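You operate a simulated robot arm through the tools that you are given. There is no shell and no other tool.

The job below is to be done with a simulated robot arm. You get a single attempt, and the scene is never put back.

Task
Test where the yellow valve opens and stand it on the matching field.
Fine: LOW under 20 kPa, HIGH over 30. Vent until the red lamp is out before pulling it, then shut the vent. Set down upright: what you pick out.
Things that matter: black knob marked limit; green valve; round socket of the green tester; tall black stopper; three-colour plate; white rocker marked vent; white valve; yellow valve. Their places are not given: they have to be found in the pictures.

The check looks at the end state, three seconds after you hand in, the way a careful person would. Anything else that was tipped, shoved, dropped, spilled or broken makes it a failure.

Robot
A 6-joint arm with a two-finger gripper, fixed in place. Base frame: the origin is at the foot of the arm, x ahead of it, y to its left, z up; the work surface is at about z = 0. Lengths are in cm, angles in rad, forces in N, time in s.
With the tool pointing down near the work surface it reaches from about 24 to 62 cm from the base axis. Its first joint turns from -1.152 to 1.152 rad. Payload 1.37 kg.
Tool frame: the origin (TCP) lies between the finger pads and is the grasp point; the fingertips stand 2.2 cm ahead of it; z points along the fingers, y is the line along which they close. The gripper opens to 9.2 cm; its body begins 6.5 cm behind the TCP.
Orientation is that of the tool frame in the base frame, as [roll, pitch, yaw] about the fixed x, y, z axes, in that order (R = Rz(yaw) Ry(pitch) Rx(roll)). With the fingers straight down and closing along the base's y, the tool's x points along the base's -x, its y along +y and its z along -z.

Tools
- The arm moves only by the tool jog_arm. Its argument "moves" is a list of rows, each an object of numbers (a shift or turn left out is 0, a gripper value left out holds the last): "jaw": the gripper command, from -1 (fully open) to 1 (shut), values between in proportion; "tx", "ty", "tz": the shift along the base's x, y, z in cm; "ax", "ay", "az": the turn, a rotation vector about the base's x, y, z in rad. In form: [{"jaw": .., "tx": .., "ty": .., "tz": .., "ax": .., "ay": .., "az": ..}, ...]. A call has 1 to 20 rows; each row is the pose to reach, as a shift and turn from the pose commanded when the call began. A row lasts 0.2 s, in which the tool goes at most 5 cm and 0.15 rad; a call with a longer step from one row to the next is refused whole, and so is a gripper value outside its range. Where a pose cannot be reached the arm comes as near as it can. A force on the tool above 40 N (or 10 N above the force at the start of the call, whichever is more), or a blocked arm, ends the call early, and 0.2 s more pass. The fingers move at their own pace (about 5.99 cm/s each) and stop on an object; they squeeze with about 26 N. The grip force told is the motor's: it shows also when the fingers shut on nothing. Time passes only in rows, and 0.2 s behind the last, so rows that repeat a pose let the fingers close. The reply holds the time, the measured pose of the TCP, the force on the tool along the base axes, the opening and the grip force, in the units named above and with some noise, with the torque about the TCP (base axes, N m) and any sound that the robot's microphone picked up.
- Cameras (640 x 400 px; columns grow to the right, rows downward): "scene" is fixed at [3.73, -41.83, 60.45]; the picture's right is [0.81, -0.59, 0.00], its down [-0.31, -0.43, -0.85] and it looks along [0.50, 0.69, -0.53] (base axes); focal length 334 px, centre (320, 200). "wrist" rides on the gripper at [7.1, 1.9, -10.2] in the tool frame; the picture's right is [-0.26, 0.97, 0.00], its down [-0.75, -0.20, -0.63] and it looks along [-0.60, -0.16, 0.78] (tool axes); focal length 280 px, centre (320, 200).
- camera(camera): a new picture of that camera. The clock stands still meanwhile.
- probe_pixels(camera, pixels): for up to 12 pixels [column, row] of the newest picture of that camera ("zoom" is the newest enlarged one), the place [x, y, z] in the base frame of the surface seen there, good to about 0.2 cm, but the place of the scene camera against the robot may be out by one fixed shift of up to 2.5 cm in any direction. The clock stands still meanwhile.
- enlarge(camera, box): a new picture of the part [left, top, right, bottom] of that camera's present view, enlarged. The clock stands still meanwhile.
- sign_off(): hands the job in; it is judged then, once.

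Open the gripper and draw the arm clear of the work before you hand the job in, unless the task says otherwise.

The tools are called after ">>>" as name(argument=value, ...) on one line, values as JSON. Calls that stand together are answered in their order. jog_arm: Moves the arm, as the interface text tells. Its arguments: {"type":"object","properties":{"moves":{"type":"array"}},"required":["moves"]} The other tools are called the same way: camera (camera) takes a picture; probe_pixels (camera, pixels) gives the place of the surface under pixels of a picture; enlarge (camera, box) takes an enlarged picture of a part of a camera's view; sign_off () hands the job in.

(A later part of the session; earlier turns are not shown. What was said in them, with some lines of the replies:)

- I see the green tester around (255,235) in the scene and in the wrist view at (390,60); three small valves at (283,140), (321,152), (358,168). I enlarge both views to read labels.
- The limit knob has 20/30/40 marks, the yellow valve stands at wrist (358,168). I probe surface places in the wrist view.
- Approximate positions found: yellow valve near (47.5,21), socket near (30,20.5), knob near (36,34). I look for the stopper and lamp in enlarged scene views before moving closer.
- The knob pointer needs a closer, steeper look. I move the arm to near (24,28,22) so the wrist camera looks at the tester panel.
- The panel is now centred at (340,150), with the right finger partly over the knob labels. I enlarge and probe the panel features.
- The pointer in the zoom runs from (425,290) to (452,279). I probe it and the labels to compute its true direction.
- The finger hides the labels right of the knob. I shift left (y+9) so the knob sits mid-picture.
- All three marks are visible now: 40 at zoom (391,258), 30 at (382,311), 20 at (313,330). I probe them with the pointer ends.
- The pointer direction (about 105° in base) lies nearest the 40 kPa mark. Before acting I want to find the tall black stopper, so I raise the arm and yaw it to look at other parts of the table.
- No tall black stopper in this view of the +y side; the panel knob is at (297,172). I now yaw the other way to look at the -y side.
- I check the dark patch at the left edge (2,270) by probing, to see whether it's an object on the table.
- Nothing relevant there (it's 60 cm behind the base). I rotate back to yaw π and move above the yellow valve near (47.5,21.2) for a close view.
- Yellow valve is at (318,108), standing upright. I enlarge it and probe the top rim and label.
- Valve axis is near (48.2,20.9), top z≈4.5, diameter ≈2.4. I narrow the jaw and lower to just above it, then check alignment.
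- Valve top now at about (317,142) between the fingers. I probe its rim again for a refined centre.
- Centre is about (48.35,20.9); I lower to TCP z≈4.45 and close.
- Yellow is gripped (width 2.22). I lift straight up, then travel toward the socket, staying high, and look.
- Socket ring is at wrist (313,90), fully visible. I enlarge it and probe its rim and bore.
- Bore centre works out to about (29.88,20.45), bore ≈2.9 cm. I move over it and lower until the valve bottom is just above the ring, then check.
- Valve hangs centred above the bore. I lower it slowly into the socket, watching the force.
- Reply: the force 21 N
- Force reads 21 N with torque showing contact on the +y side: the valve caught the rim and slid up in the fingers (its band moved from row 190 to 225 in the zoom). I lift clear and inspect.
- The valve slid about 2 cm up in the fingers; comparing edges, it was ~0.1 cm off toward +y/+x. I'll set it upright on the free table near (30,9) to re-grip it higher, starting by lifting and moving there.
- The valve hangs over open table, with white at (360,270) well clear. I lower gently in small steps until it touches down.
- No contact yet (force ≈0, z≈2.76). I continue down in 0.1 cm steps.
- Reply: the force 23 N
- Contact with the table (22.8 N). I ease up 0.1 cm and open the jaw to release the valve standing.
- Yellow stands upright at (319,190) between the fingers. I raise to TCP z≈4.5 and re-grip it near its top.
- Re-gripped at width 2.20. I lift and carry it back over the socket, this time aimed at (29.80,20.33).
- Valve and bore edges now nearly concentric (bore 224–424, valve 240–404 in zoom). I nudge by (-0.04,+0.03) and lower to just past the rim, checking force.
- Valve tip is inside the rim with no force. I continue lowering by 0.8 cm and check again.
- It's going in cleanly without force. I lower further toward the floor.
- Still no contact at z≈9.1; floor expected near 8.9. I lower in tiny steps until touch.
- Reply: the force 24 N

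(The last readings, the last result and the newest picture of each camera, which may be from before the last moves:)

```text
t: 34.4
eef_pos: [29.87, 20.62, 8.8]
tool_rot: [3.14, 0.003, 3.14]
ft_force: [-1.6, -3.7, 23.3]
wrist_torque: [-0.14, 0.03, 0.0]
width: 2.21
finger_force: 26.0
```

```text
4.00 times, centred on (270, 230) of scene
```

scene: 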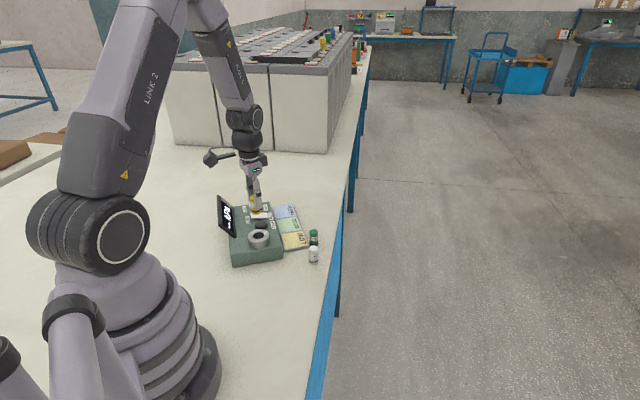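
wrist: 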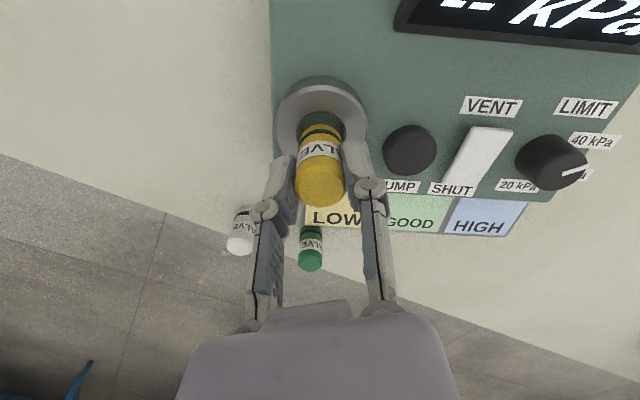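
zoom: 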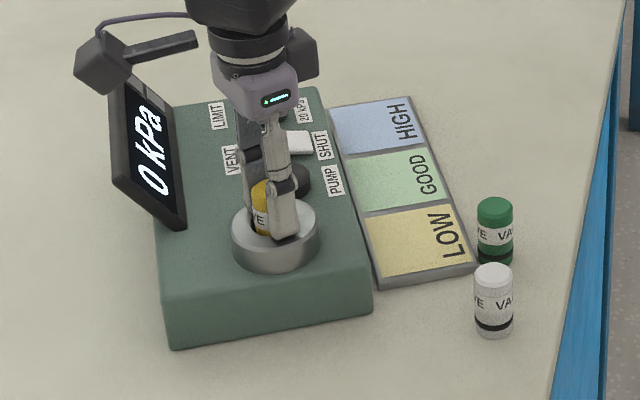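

The display now reads "0 kPa": the valve is seated. I ease off, open the jaw and lift clear.

>>> jog_arm(moves=[{"tz": 0.1}, {"tz": 0.1}, {"jaw": 0.2, "tz": 0.1}, {"jaw": -0.1, "tz": 0.1}, {"jaw": -0.1, "tz": 0.1}, {"tz": 2}, {"tz": 5}, {"tz": 8}, {"tz": 8}])

>>> camera(camera="wrist")

>>> enlarge(camera="scene", box=[200, 180, 340, 280])

```text
t: 36.4
eef_pos: [29.77, 20.21, 17.13]
tool_rot: [-3.141, -0.001, -3.14]
ft_force: [0.0, -0.3, 0.4]
wrist_torque: [-0.01, 0.01, 0.0]
width: 5.06
finger_force: 0.1
```

```text
taken
```

wrist: 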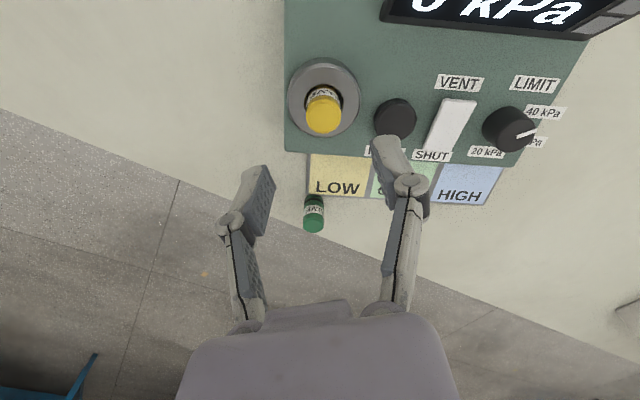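

```text
4.00 times, centred on (270, 230) of scene
```

zoom: 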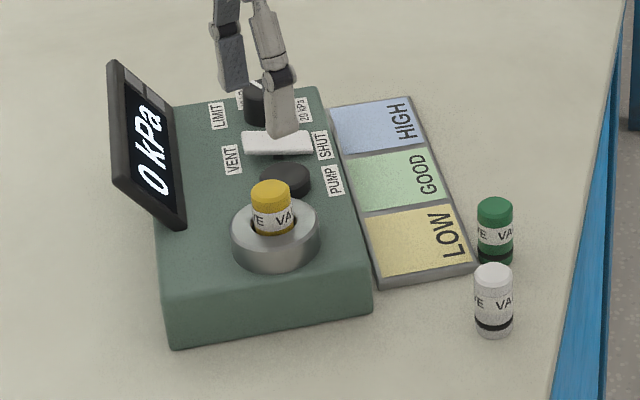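

Yellow sits in the socket, display "0 kPa", rocker's SHUT end is lower (shut). I now locate the pump button precisely at (396,117).

>>> enlarge(camera="wrist", box=[360, 70, 480, 160])

>>> probe_pixels(camera="wrist", pixels=[[396, 121], [378, 120], [414, 122], [396, 135], [396, 108], [396, 101], [324, 115], [460, 105], [435, 145], [448, 125], [517, 135], [534, 131]])

```text
4.44 times, centred on (420, 115) of wrist
```

zoom: 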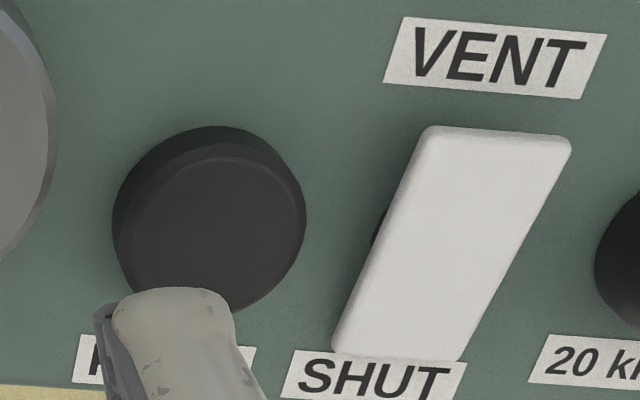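

```text
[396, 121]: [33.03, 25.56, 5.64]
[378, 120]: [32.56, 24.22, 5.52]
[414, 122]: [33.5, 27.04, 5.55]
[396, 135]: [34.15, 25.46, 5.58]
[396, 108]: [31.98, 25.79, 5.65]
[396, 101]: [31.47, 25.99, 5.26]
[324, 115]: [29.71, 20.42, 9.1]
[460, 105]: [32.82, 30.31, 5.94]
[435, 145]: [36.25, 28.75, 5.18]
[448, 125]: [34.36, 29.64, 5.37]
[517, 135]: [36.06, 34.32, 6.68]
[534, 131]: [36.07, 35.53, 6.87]
```

Pump top centre is about (33.0,25.6,5.6). I close the jaw and position the closed fingertips just above it.

>>> jog_arm(moves=[{"jaw": 1, "tx": 1, "ty": 1.7, "tz": 0}, {"tx": 2.2, "ty": 3.5, "tz": -1}, {"tx": 3.24, "ty": 5.24, "tz": -3}, {"tx": 3.24, "ty": 5.24, "tz": -5.5}, {"tx": 3.24, "ty": 5.24, "tz": -8}, {"tx": 3.24, "ty": 5.24, "tz": -8.3}, {"tx": 3.24, "ty": 5.24, "tz": -8.3}])

>>> camera(camera="wrist")

>>> enlarge(camera="scene", box=[200, 180, 340, 280])

```text
t: 38.0
eef_pos: [33.02, 25.53, 8.55]
tool_rot: [3.14, -0.001, -3.141]
ft_force: [-0.4, 0.3, 0.8]
wrist_torque: [0.0, 0.0, -0.02]
width: 0.0
finger_force: 25.7
```

```text
taken
```

wrist: 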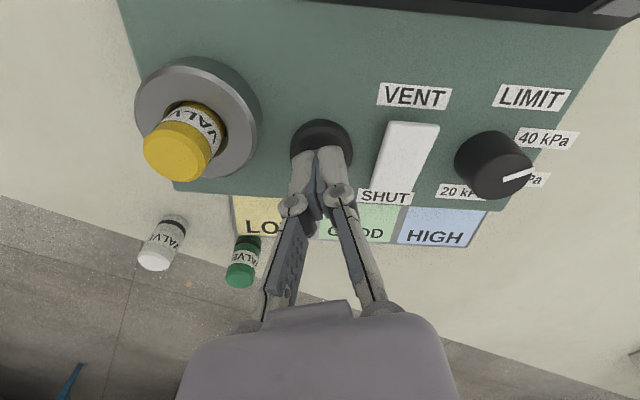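

```text
4.00 times, centred on (270, 230) of scene
```

zoom: 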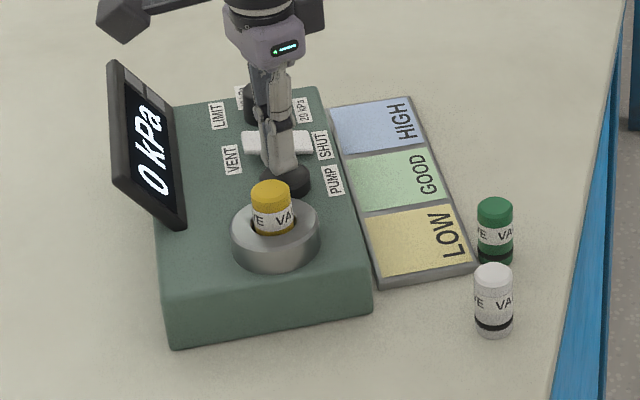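

Fingertips are over the pump and the scene camera reads the display at zoom (150,150). I press the pump once: down 1.2 cm and back up.

>>> jog_arm(moves=[{"tz": -0.4}, {"tz": -0.7}, {"tz": -0.9}, {"tz": -1.05}, {"tz": -1.2}, {"tz": -1.2}])

>>> enlarge(camera="scene", box=[200, 180, 340, 280])

```text
t: 39.4
eef_pos: [33.01, 25.69, 7.41]
tool_rot: [3.14, -0.001, -3.141]
ft_force: [0.3, 0.4, 1.9]
wrist_torque: [-0.01, -0.04, -0.02]
width: 0.6
finger_force: 26.2
heard: click
```

```text
4.00 times, centred on (270, 230) of scene
```

zoom: 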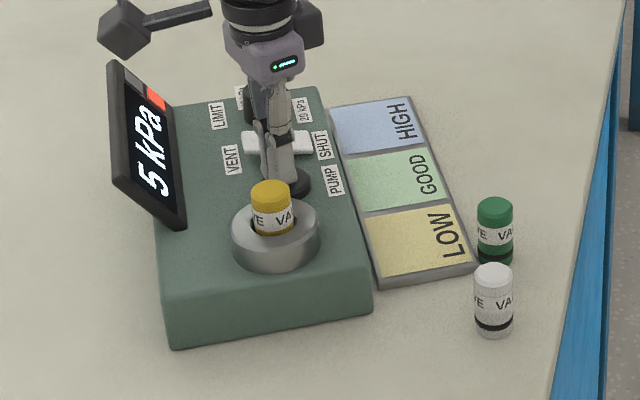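

Display reads 5 kPa and the red lamp is lit after one press (click). I release and press again, checking after each stroke.

>>> jog_arm(moves=[{"tz": 0.4}, {"tz": 0.8}, {"tz": 0.8}, {"tz": 0.4}, {"tz": 0.0}, {"tz": 0.0}])

>>> enlarge(camera="scene", box=[200, 180, 340, 280])

```text
t: 40.8
eef_pos: [33.03, 25.82, 7.26]
tool_rot: [3.14, 0.0, 3.141]
ft_force: [-1.0, -1.8, 4.3]
wrist_torque: [-0.04, 0.01, 0.0]
width: 0.61
finger_force: 26.2
heard: click
```

```text
4.00 times, centred on (270, 230) of scene
```

zoom: 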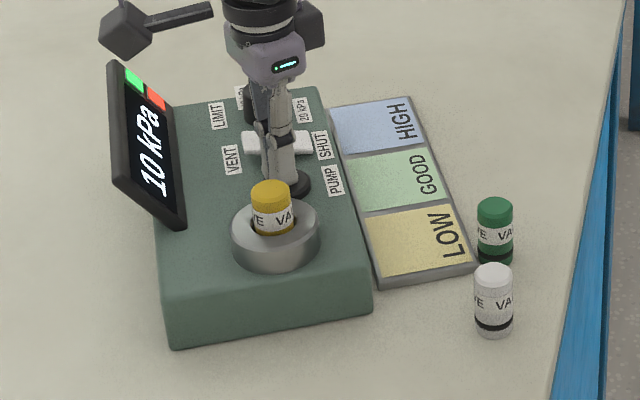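

At 10 kPa a second, green lamp has lit. I check the display closely for labels and continue to watch.

>>> enlarge(camera="scene", box=[215, 185, 255, 240])

>>> camera(camera="wrist")

```text
7.27 times, centred on (235, 212) of scene
```

zoom: 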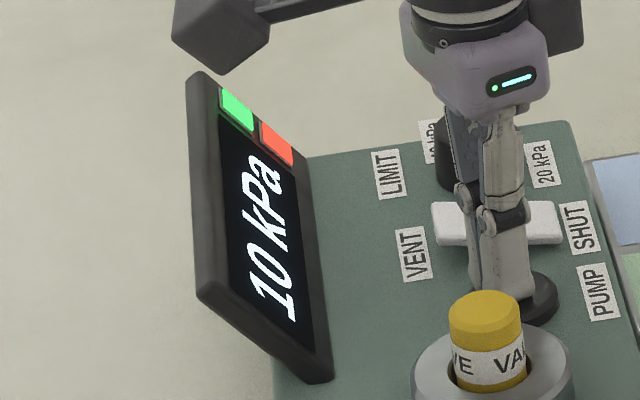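

```text
taken
```

wrist: 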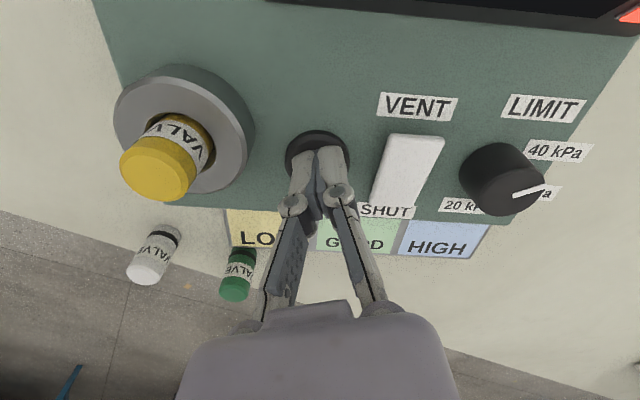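

Green and red are both lit at 10 kPa. I lift off the button and wait a second to see whether the reading holds.

>>> jog_arm(moves=[{"tz": 0.4}, {"tz": 0.8}, {"tz": 0.8}, {"tz": 0.8}, {"tz": 0.8}, {"tz": 0.8}])

>>> enlarge(camera="scene", box=[215, 185, 255, 240])

```text
t: 42.2
eef_pos: [33.12, 25.71, 7.93]
tool_rot: [-3.142, 0.001, 3.141]
ft_force: [-0.8, 0.3, 0.0]
wrist_torque: [-0.02, 0.01, 0.01]
width: 0.01
finger_force: 26.5
```

```text
7.27 times, centred on (235, 212) of scene
```

zoom: 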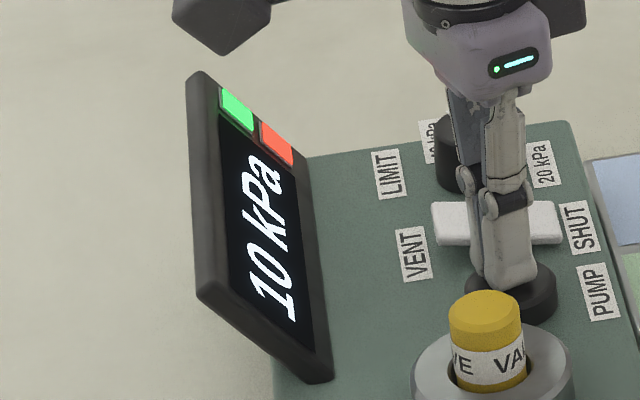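

It holds 10 kPa with green lit. I press once more to see whether the pressure can rise past 10.

>>> jog_arm(moves=[{"tz": -0.4}, {"tz": -0.8}, {"tz": -0.8}, {"tz": -0.4}, {"tz": 0}, {"tz": 0}])

>>> enlarge(camera="scene", box=[215, 185, 255, 240])

```text
t: 43.6
eef_pos: [33.0, 25.63, 8.13]
tool_rot: [3.142, 0.0, -3.141]
ft_force: [-0.2, 0.1, 0.1]
wrist_torque: [-0.01, -0.02, 0.01]
width: 0.03
finger_force: 26.4
heard: click
```

```text
7.27 times, centred on (235, 212) of scene
```

zoom: 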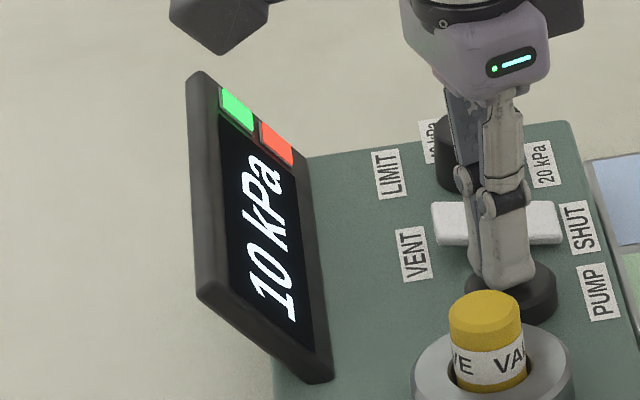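

Third click and the reading stays at 10 kPa with green lit. I do two more strokes to confirm the plateau.

>>> jog_arm(moves=[{"tz": -0.4}, {"tz": -0.8}, {"tz": -0.8}, {"tz": -0.4}, {"tz": 0}, {"tz": 0}, {"tz": -0.4}, {"tz": -0.8}, {"tz": -0.8}, {"tz": -0.4}, {"tz": 0}, {"tz": 0}])

>>> enlarge(camera="scene", box=[215, 185, 255, 240])

```text
t: 46.2
eef_pos: [32.96, 25.71, 8.07]
tool_rot: [3.141, 0.0, 3.141]
ft_force: [-0.4, -0.8, 0.3]
wrist_torque: [0.01, 0.01, -0.01]
width: 0.0
finger_force: 26.2
heard: click, click
```

```text
7.27 times, centred on (235, 212) of scene
```

zoom: 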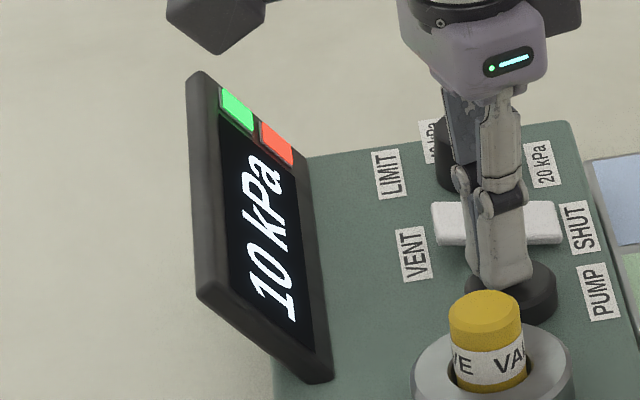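

Plateau confirmed at 10 kPa, below 20 and below every limit mark: this valve belongs on LOW. Now I move the closed fingertips above the VENT end of the rocker near (32.7,30.3).

>>> jog_arm(moves=[{"tz": 1.8}, {"tx": -0.15, "ty": 2.4, "tz": 1.8}, {"tx": -0.3, "ty": 4.7, "tz": 1.8}, {"tx": -0.3, "ty": 4.7, "tz": 0.6}, {"tx": -0.3, "ty": 4.7, "tz": 0.6}])

>>> camera(camera="wrist")

>>> enlarge(camera="scene", box=[200, 180, 340, 280])

```text
t: 47.4
eef_pos: [32.77, 30.31, 8.68]
tool_rot: [3.14, -0.001, 3.141]
ft_force: [0.4, 0.7, 0.3]
wrist_torque: [-0.01, -0.05, 0.0]
width: 0.02
finger_force: 25.8
```

```text
taken
```

wrist: 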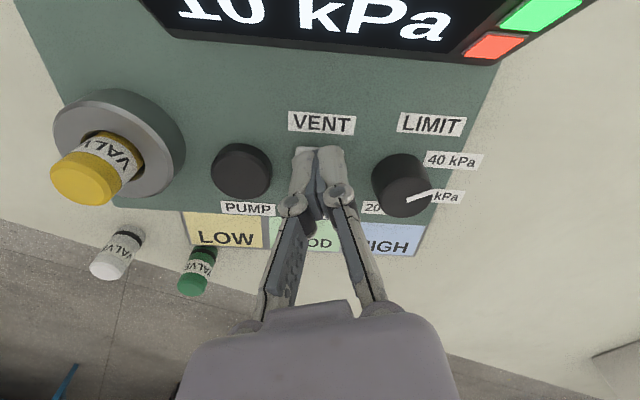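

```text
4.00 times, centred on (270, 230) of scene
```

zoom: 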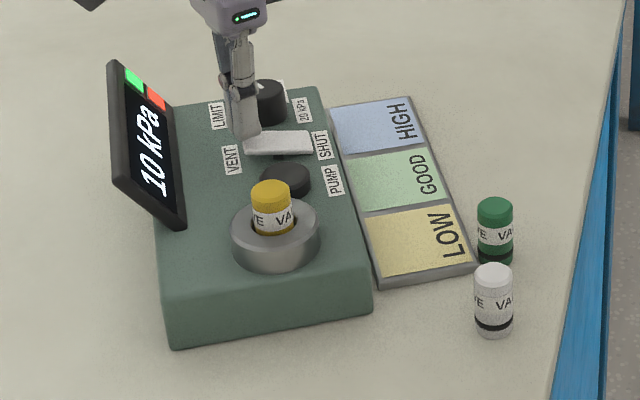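

Fingertips are over the VENT end, clear of the knob and display. I press down gradually.

>>> jog_arm(moves=[{"tz": -0.4}, {"tz": -0.7}, {"tz": -0.9}, {"tz": -1.1}, {"tz": -1.25}, {"tz": -1.25}])

>>> enlarge(camera="scene", box=[200, 180, 340, 280])

```text
t: 48.8
eef_pos: [32.71, 30.43, 7.46]
tool_rot: [-3.141, -0.001, -3.141]
ft_force: [-6.5, -5.9, 23.2]
wrist_torque: [-0.27, -0.05, -0.03]
width: 0.03
finger_force: 26.0
```

```text
4.00 times, centred on (270, 230) of scene
```

zoom: 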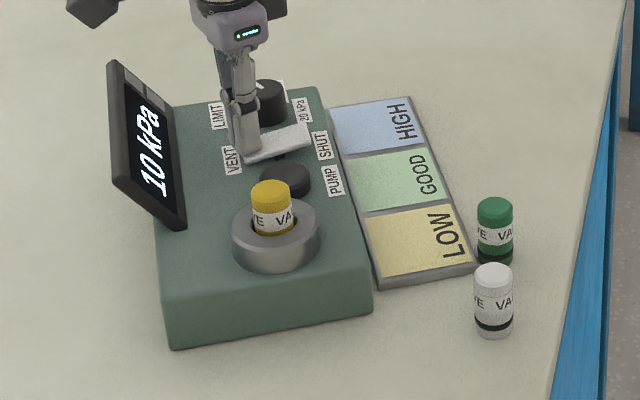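

The rocker has tipped to VENT (23 N, bottomed), and both lamps look dark while the display still shows 10 kPa. I ease up and look closely after a moment.

>>> jog_arm(moves=[{"tz": 0.5}, {"tz": 1.2}, {"tz": 1.2}, {"tz": 1.2}, {"tz": 1.2}])

>>> enlarge(camera="scene", box=[215, 185, 275, 240])

>>> camera(camera="wrist")

```text
t: 50.0
eef_pos: [32.88, 30.42, 8.83]
tool_rot: [3.14, 0.001, 3.141]
ft_force: [-0.2, 0.1, -0.2]
wrist_torque: [-0.01, 0.0, 0.03]
width: 0.01
finger_force: 26.0
```

```text
7.27 times, centred on (245, 212) of scene
```

zoom: 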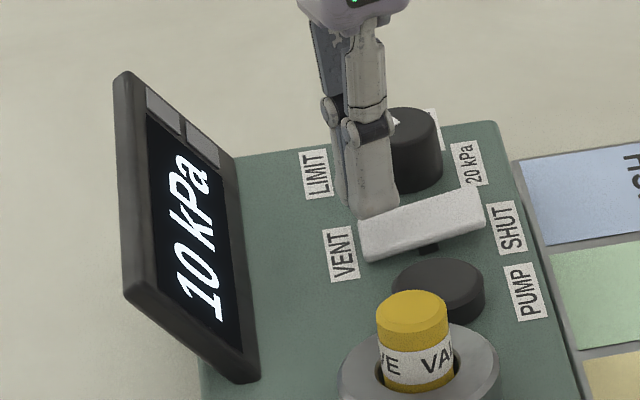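

```text
taken
```

wrist: 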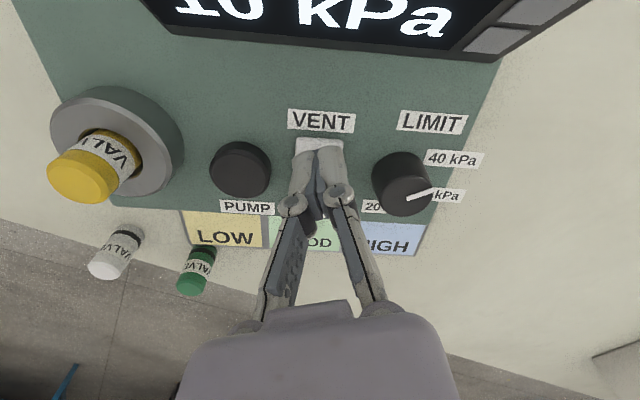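

Lamps are dark in both views; the display just holds the 10 kPa result, and the rocker is tipped to VENT. Next I rise, open the jaw and go above the valve in the socket.

>>> jog_arm(moves=[{"tz": 2}, {"tz": 5}, {"jaw": -0.2, "tx": -1, "ty": -3.3, "tz": 6}, {"jaw": -0.2, "tx": -2, "ty": -6.6, "tz": 6}, {"tx": -2.94, "ty": -9.94, "tz": 6}, {"tx": -2.94, "ty": -9.94, "tz": 4.5}, {"tx": -2.94, "ty": -9.94, "tz": 4.5}])

>>> camera(camera="wrist")

>>> enlarge(camera="scene", box=[200, 180, 340, 280])

```text
t: 51.6
eef_pos: [29.87, 20.41, 13.11]
tool_rot: [3.14, 0.0, -3.14]
ft_force: [-1.3, -0.2, 0.2]
wrist_torque: [0.0, -0.04, 0.02]
width: 5.51
finger_force: 0.1
```

```text
taken
```

wrist: 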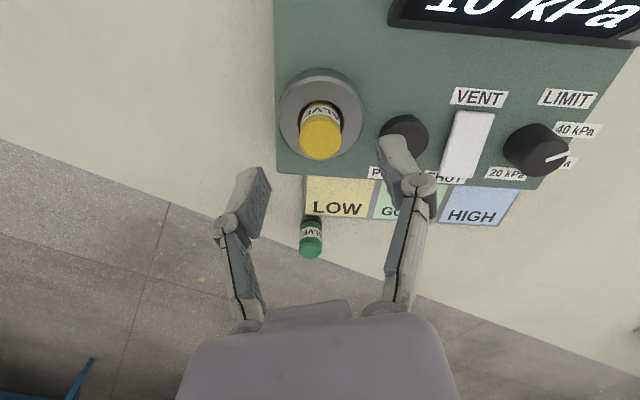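

```text
4.00 times, centred on (270, 230) of scene
```

zoom: 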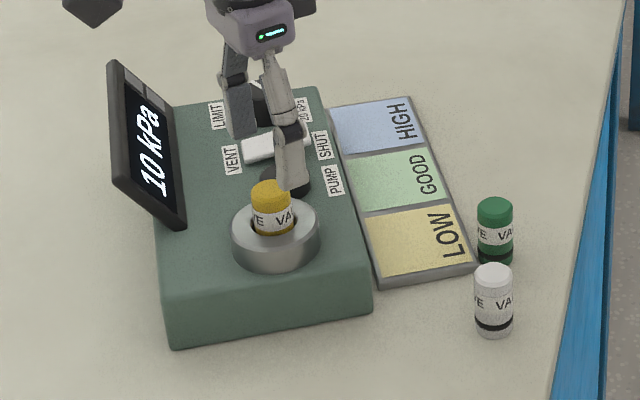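

Red lamp is out and the valve top (320,140) is right under the TCP. I lower to z≈8.95 and grip.

>>> jog_arm(moves=[{"tz": -1.5}, {"tz": -3}, {"tz": -4.0}, {"tz": -4.28}, {"tz": -4.28}, {"jaw": 1, "tz": -4.28}, {"tz": -4.28}, {"tz": -4.28}, {"tz": -4.28}])

>>> enlarge(camera="scene", box=[200, 180, 340, 280])

```text
t: 53.6
eef_pos: [29.84, 20.48, 8.91]
tool_rot: [3.139, 0.0, 3.141]
ft_force: [-0.1, 0.4, 0.6]
wrist_torque: [0.02, 0.0, -0.01]
width: 2.21
finger_force: 26.0
```

```text
4.00 times, centred on (270, 230) of scene
```

zoom: 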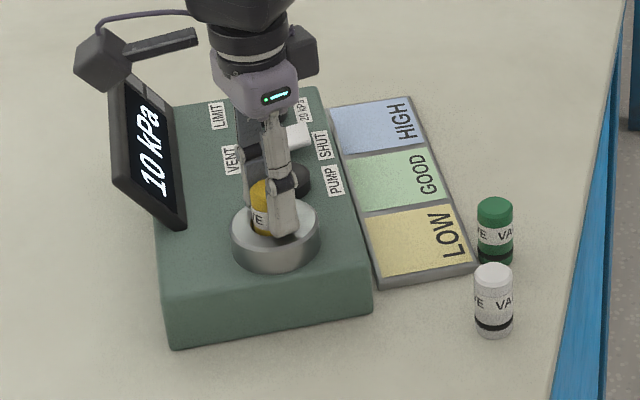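

Gripped (2.21). I lift straight up out of the socket and then higher, looking again at the plate.

>>> jog_arm(moves=[{"tz": 0.5}, {"tz": 1.2}, {"tz": 2.2}, {"tz": 3.5}, {"tz": 6}, {"tz": 8}, {"tz": 8}])

>>> camera(camera="wrist")

>>> enlarge(camera="scene", box=[200, 180, 340, 280])

```text
t: 55.2
eef_pos: [29.94, 20.42, 17.08]
tool_rot: [-3.142, 0.0, 3.141]
ft_force: [0.5, -0.2, -0.2]
wrist_torque: [-0.01, -0.01, 0.0]
width: 2.22
finger_force: 25.6
```

```text
taken
```

wrist: 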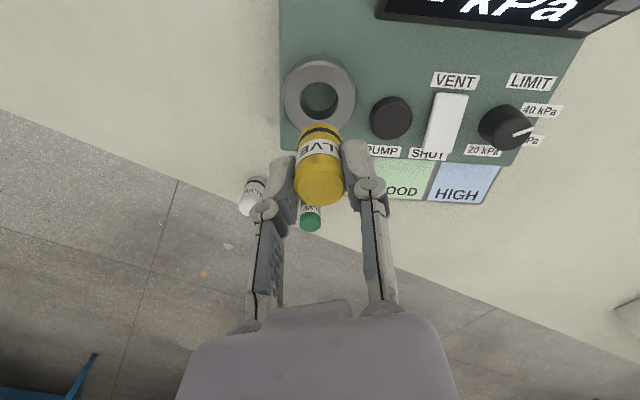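

```text
4.00 times, centred on (270, 230) of scene
```

zoom: 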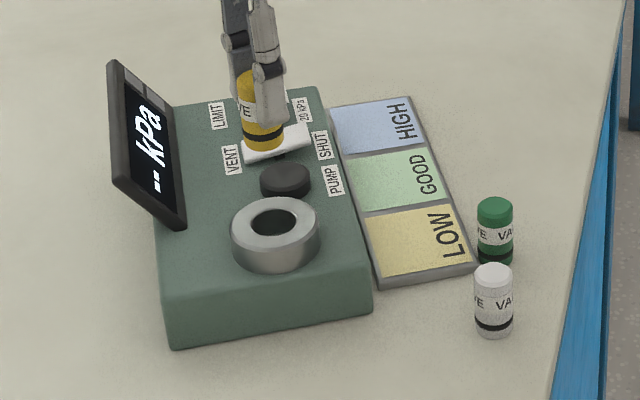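

Valve is out and display reads "--". I carry it above the LOW field, yawing -0.26 rad so the fingers line up with the plate, away from the green valve.

>>> jog_arm(moves=[{"tx": 2.5, "ty": -0.2, "tz": 0.5, "az": -0.07}, {"tx": 5, "ty": -0.4, "tz": 0.5, "az": -0.14}, {"tx": 7.5, "ty": -0.6, "tz": 0.5, "az": -0.21}, {"tx": 10.3, "ty": -0.7, "tz": 0.5, "az": -0.26}, {"tx": 10.3, "ty": -0.7, "tz": 0.5, "az": -0.26}, {"tx": 10.3, "ty": -0.7, "tz": 0.5, "az": -0.26}])

>>> camera(camera="wrist")

>>> enlarge(camera="wrist", box=[240, 20, 420, 150])

```text
t: 56.6
eef_pos: [40.12, 19.51, 17.29]
tool_rot: [-3.141, 0.0, 2.88]
ft_force: [-0.9, -0.5, 0.1]
wrist_torque: [0.02, -0.01, 0.0]
width: 2.23
finger_force: 25.8
```

```text
taken
```

wrist: 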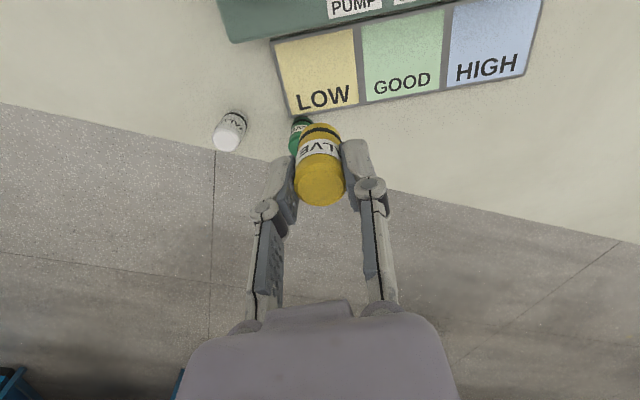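

```text
3.08 times, centred on (330, 85) of wrist
```

zoom: 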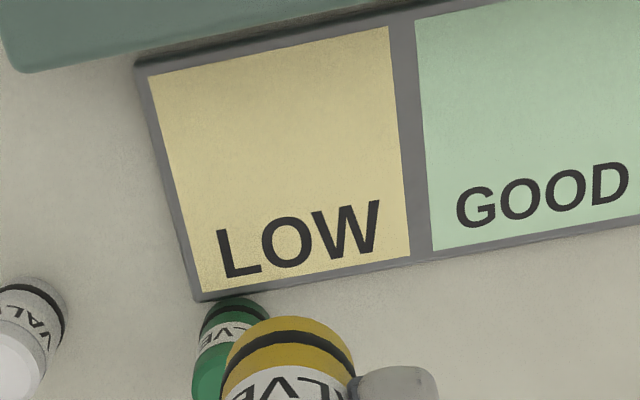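

LOW field centre is at wrist (319,75), essentially directly below the tool. I probe the field corners and green valve to confirm clearances.

>>> probe_pixels(camera="zoom", pixels=[[287, 170], [155, 80], [383, 33], [405, 250], [206, 286], [240, 305], [40, 72], [200, 40], [385, 10]])

```text
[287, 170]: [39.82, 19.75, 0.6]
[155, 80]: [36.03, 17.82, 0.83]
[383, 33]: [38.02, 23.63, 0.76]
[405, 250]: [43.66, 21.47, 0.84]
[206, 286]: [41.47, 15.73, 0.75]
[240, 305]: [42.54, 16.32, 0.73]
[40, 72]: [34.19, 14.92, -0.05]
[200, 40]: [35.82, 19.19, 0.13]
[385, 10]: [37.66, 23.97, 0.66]
```

Field centre is (39.8,19.7), plate top z≈0.75, so touch-down is near TCP z≈5.3. I descend to z≈6 first and check.

>>> jog_arm(moves=[{"tx": -0.15, "tz": -3}, {"tx": -0.15, "tz": -6}, {"tx": -0.15, "tz": -9}, {"tx": -0.15, "tz": -10.8}, {"tx": -0.15, "tz": -11.4}, {"tx": -0.15, "tz": -11.4}])

>>> camera(camera="wrist")

>>> enlarge(camera="scene", box=[230, 190, 340, 270])

```text
t: 58.0
eef_pos: [40.03, 19.55, 6.04]
tool_rot: [3.14, 0.0, 2.881]
ft_force: [-0.8, -0.2, 0.2]
wrist_torque: [0.01, 0.01, 0.0]
width: 2.22
finger_force: 26.2
```

```text
taken
```

wrist: 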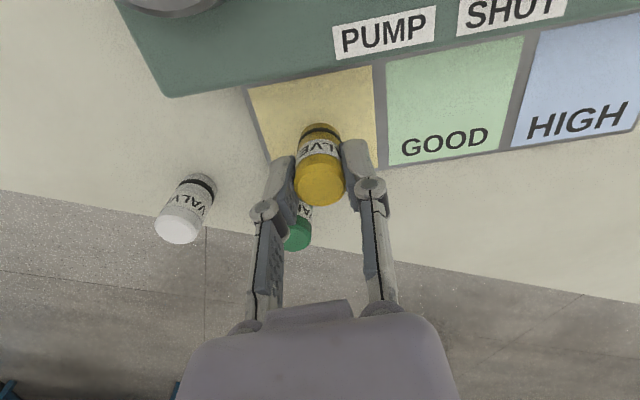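

```text
5.00 times, centred on (285, 230) of scene
```

zoom: 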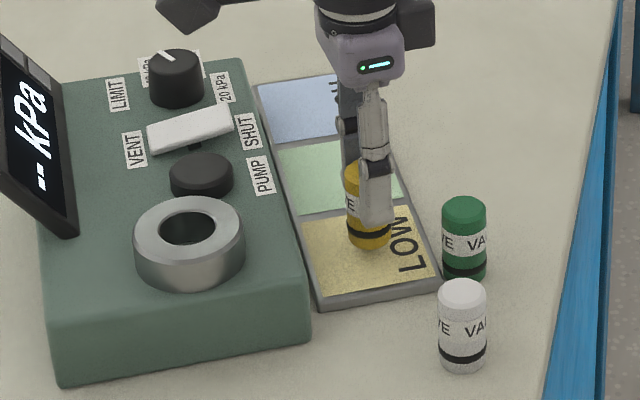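

Valve hangs just over the LOW field, with green clear of the fingers. I lower in small steps to touch down.

>>> jog_arm(moves=[{"tz": -0.2}, {"tz": -0.4}, {"tz": -0.55}, {"tz": -0.65}, {"tz": -0.65}])

```text
t: 59.2
eef_pos: [39.95, 19.7, 5.45]
tool_rot: [3.141, 0.0, 2.883]
ft_force: [0.4, -0.2, 0.4]
wrist_torque: [0.0, -0.01, 0.0]
width: 2.22
finger_force: 26.4
```

No contact yet at z≈5.43. I go down another 0.1–0.2 cm in tiny steps.

>>> jog_arm(moves=[{"tz": -0.06}, {"tz": -0.12}, {"tz": -0.12}])

```text
t: 60.0
eef_pos: [40.04, 19.66, 5.3]
tool_rot: [3.141, 0.0, 2.881]
ft_force: [-1.2, -0.4, 0.3]
wrist_torque: [0.0, 0.01, 0.02]
width: 2.24
finger_force: 26.0
```

Still free. Another 0.1–0.15 cm down.

>>> jog_arm(moves=[{"tz": -0.05}, {"tz": -0.1}, {"tz": -0.1}])

```text
t: 60.8
eef_pos: [40.03, 19.78, 5.24]
tool_rot: [3.14, 0.001, 2.883]
ft_force: [-0.7, -1.5, 6.2]
wrist_torque: [0.0, -0.05, 0.03]
width: 2.21
finger_force: 26.2
```

Light contact (6.2 N): the valve stands on the plate. I open the jaw gently and lift straight up.

>>> jog_arm(moves=[{"jaw": 0.4}, {"jaw": 0.2}, {"jaw": 0.1}, {"jaw": 0.1}, {"tz": 1}, {"tz": 3}, {"tz": 6}, {"tz": 9}, {"tz": 11}, {"tz": 11}])

>>> camera(camera="wrist")

>>> enlarge(camera="scene", box=[200, 180, 340, 280])

```text
t: 63.0
eef_pos: [39.83, 19.66, 16.16]
tool_rot: [-3.142, 0.0, 2.882]
ft_force: [0.2, -0.1, 0.0]
wrist_torque: [0.0, -0.04, 0.03]
width: 4.16
finger_force: 0.0
```

```text
taken
```

wrist: 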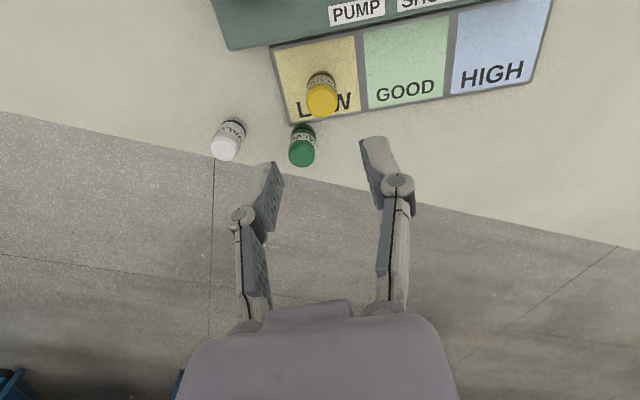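

```text
4.00 times, centred on (270, 230) of scene
```

zoom: 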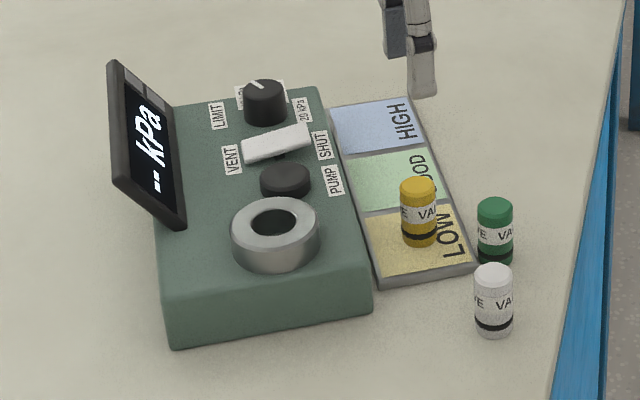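

Yellow stands upright on LOW. Now I close the jaw and move above the SHUT end of the rocker near (36.0,28.85) to shut the vent.

>>> jog_arm(moves=[{"jaw": 1, "tx": -1, "ty": 2.5}, {"tx": -2, "ty": 5}, {"tx": -3, "ty": 7.5}, {"tx": -3.9, "ty": 9.2}, {"tx": -3.9, "ty": 9.2, "tz": -3}, {"tx": -3.9, "ty": 9.2, "tz": -6}, {"tx": -3.9, "ty": 9.2, "tz": -7}, {"tx": -3.9, "ty": 9.2, "tz": -7}])

>>> camera(camera="wrist")

>>> enlarge(camera="scene", box=[200, 180, 340, 280])

```text
t: 64.8
eef_pos: [36.03, 29.0, 9.3]
tool_rot: [3.141, 0.0, 2.881]
ft_force: [-0.5, 0.0, 0.5]
wrist_torque: [-0.02, -0.03, -0.02]
width: 0.03
finger_force: 25.9
```

```text
taken
```

wrist: 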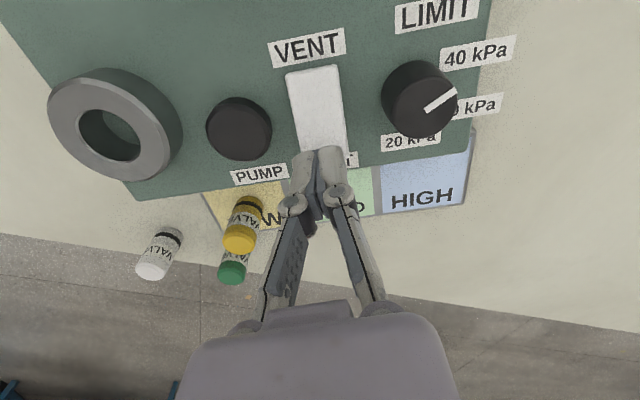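

```text
4.00 times, centred on (270, 230) of scene
```

zoom: 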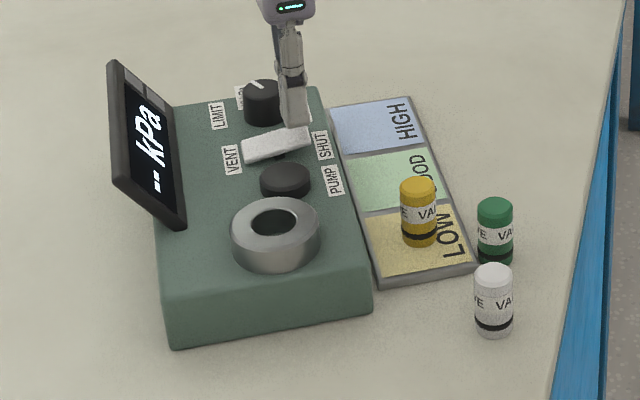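

Fingertips are over the SHUT end. I press down stepwise as before.

>>> jog_arm(moves=[{"tz": -0.4}, {"tz": -0.8}, {"tz": -1.1}, {"tz": -1.3}, {"tz": -1.5}, {"tz": -1.62}, {"tz": -1.62}])

>>> enlarge(camera="scene", box=[200, 180, 340, 280])

```text
t: 66.4
eef_pos: [36.08, 29.05, 7.54]
tool_rot: [3.142, 0.0, 2.882]
ft_force: [-5.2, -2.6, 14.5]
wrist_torque: [0.06, 0.21, 0.07]
width: 0.59
finger_force: 26.4
```

```text
4.00 times, centred on (270, 230) of scene
```

zoom: 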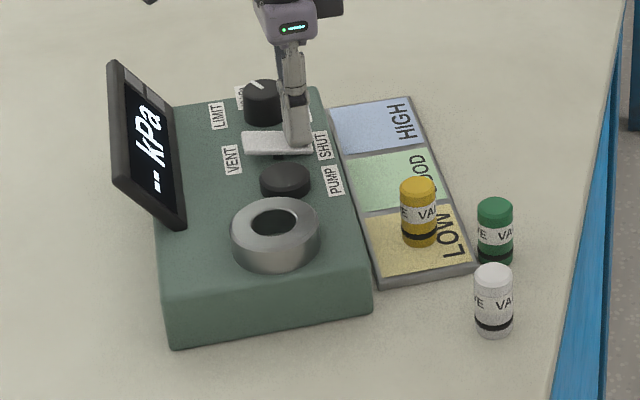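

The rocker looks tipped back toward SHUT at 14.5 N. I lift clear and check that it stays shut.

>>> jog_arm(moves=[{"tz": 0.5}, {"tz": 2}, {"tz": 5}, {"tz": 9}, {"tz": 12}, {"tx": -4, "tz": 14}, {"tx": -8, "tz": 16}, {"tx": -8, "tz": 16}])

>>> camera(camera="wrist")

>>> enlarge(camera="scene", box=[200, 180, 340, 280])

```text
t: 68.2
eef_pos: [27.93, 28.76, 23.66]
tool_rot: [3.141, 0.001, 2.88]
ft_force: [0.2, -0.2, 1.1]
wrist_torque: [-0.01, 0.02, 0.02]
width: 0.0
finger_force: 26.0
```

```text
taken
```

wrist: 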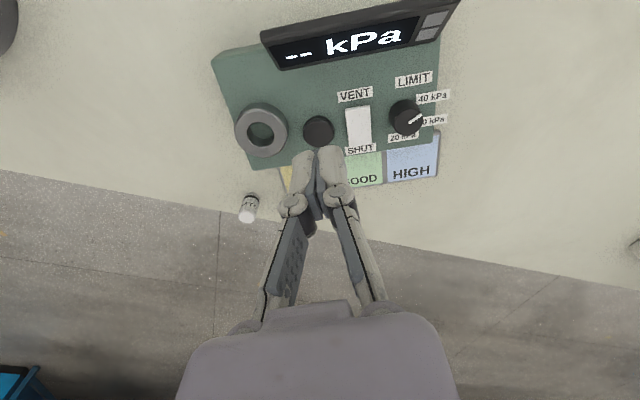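

```text
4.00 times, centred on (270, 230) of scene
```

zoom: 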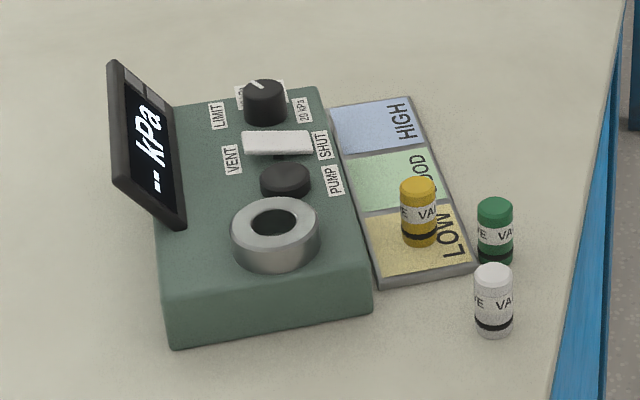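

The rocker matches its original SHUT pose. I probe its ends to confirm, and open the gripper while rising further away.

>>> probe_pixels(camera="wrist", pixels=[[357, 111], [360, 139], [359, 125]])

>>> jog_arm(moves=[{"jaw": -1, "tx": -1, "ty": -3, "tz": 3}, {"jaw": -1, "tx": -1, "ty": -6, "tz": 6}, {"jaw": -1, "tx": -1, "ty": -9, "tz": 9}, {"tx": -1, "ty": -9, "tz": 9}, {"tx": -1, "ty": -9, "tz": 9}])

>>> camera(camera="wrist")

>>> camera(camera="scene")

```text
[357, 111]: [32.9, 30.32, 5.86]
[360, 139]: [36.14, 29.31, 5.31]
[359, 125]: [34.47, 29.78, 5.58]
```

```text
t: 69.4
eef_pos: [27.04, 19.76, 32.53]
tool_rot: [-3.141, -0.001, 2.882]
ft_force: [-0.3, -0.5, -0.4]
wrist_torque: [0.01, 0.02, 0.02]
width: 9.21
finger_force: 0.0
```

```text
taken
```

wrist: 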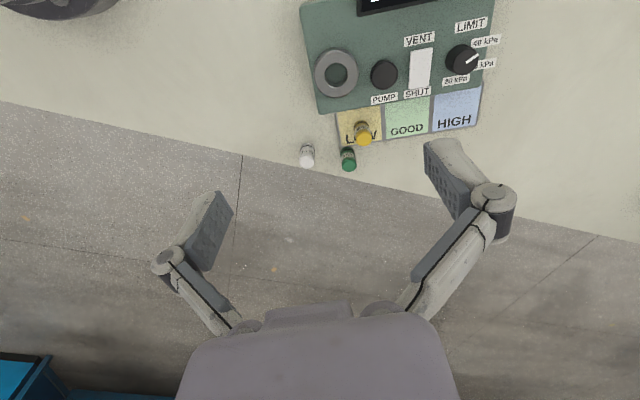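

```text
taken
```

scene: 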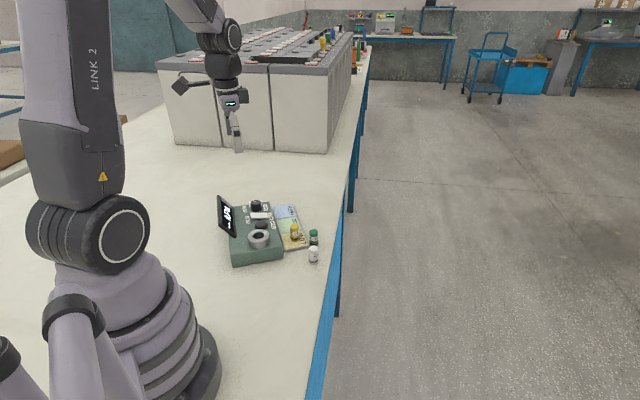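

The rocker's VENT end is at z 5.86 and its SHUT end at 5.31, so the vent is shut. Yellow stands upright on LOW at wrist (362,133), green and white are untouched, and the gripper is open and clear, so I hand in.

>>> sign_off()

```text
The job is handed in.
```

The yellow valve opened at 10 kPa, so it now stands upright on the LOW field. I've handed the job in, but I haven't seen the check's result.

- **Test:** Pressure rose by 5 kPa per pump stroke. At 10 kPa the green lamp came on. Three more strokes did not raise it, and 10 kPa is below every mark on the limit knob, so the limit was not what held it there. I left the knob where it was, near 40.
- **Venting:** I held the rocker to VENT until the red lamp was out, then pulled the valve. After setting it down I pressed the rocker back to SHUT. Its ends measured the same as at the start.
- **Extra handling:** On the first try the valve caught the socket rim and slid up in the fingers. I stood it on open table, gripped it again and seated it on the second try.
- **Stopper:** I found no tall black stopper within reach and didn't need one.

The green and white valves were not touched, and the arm is clear with the gripper open.
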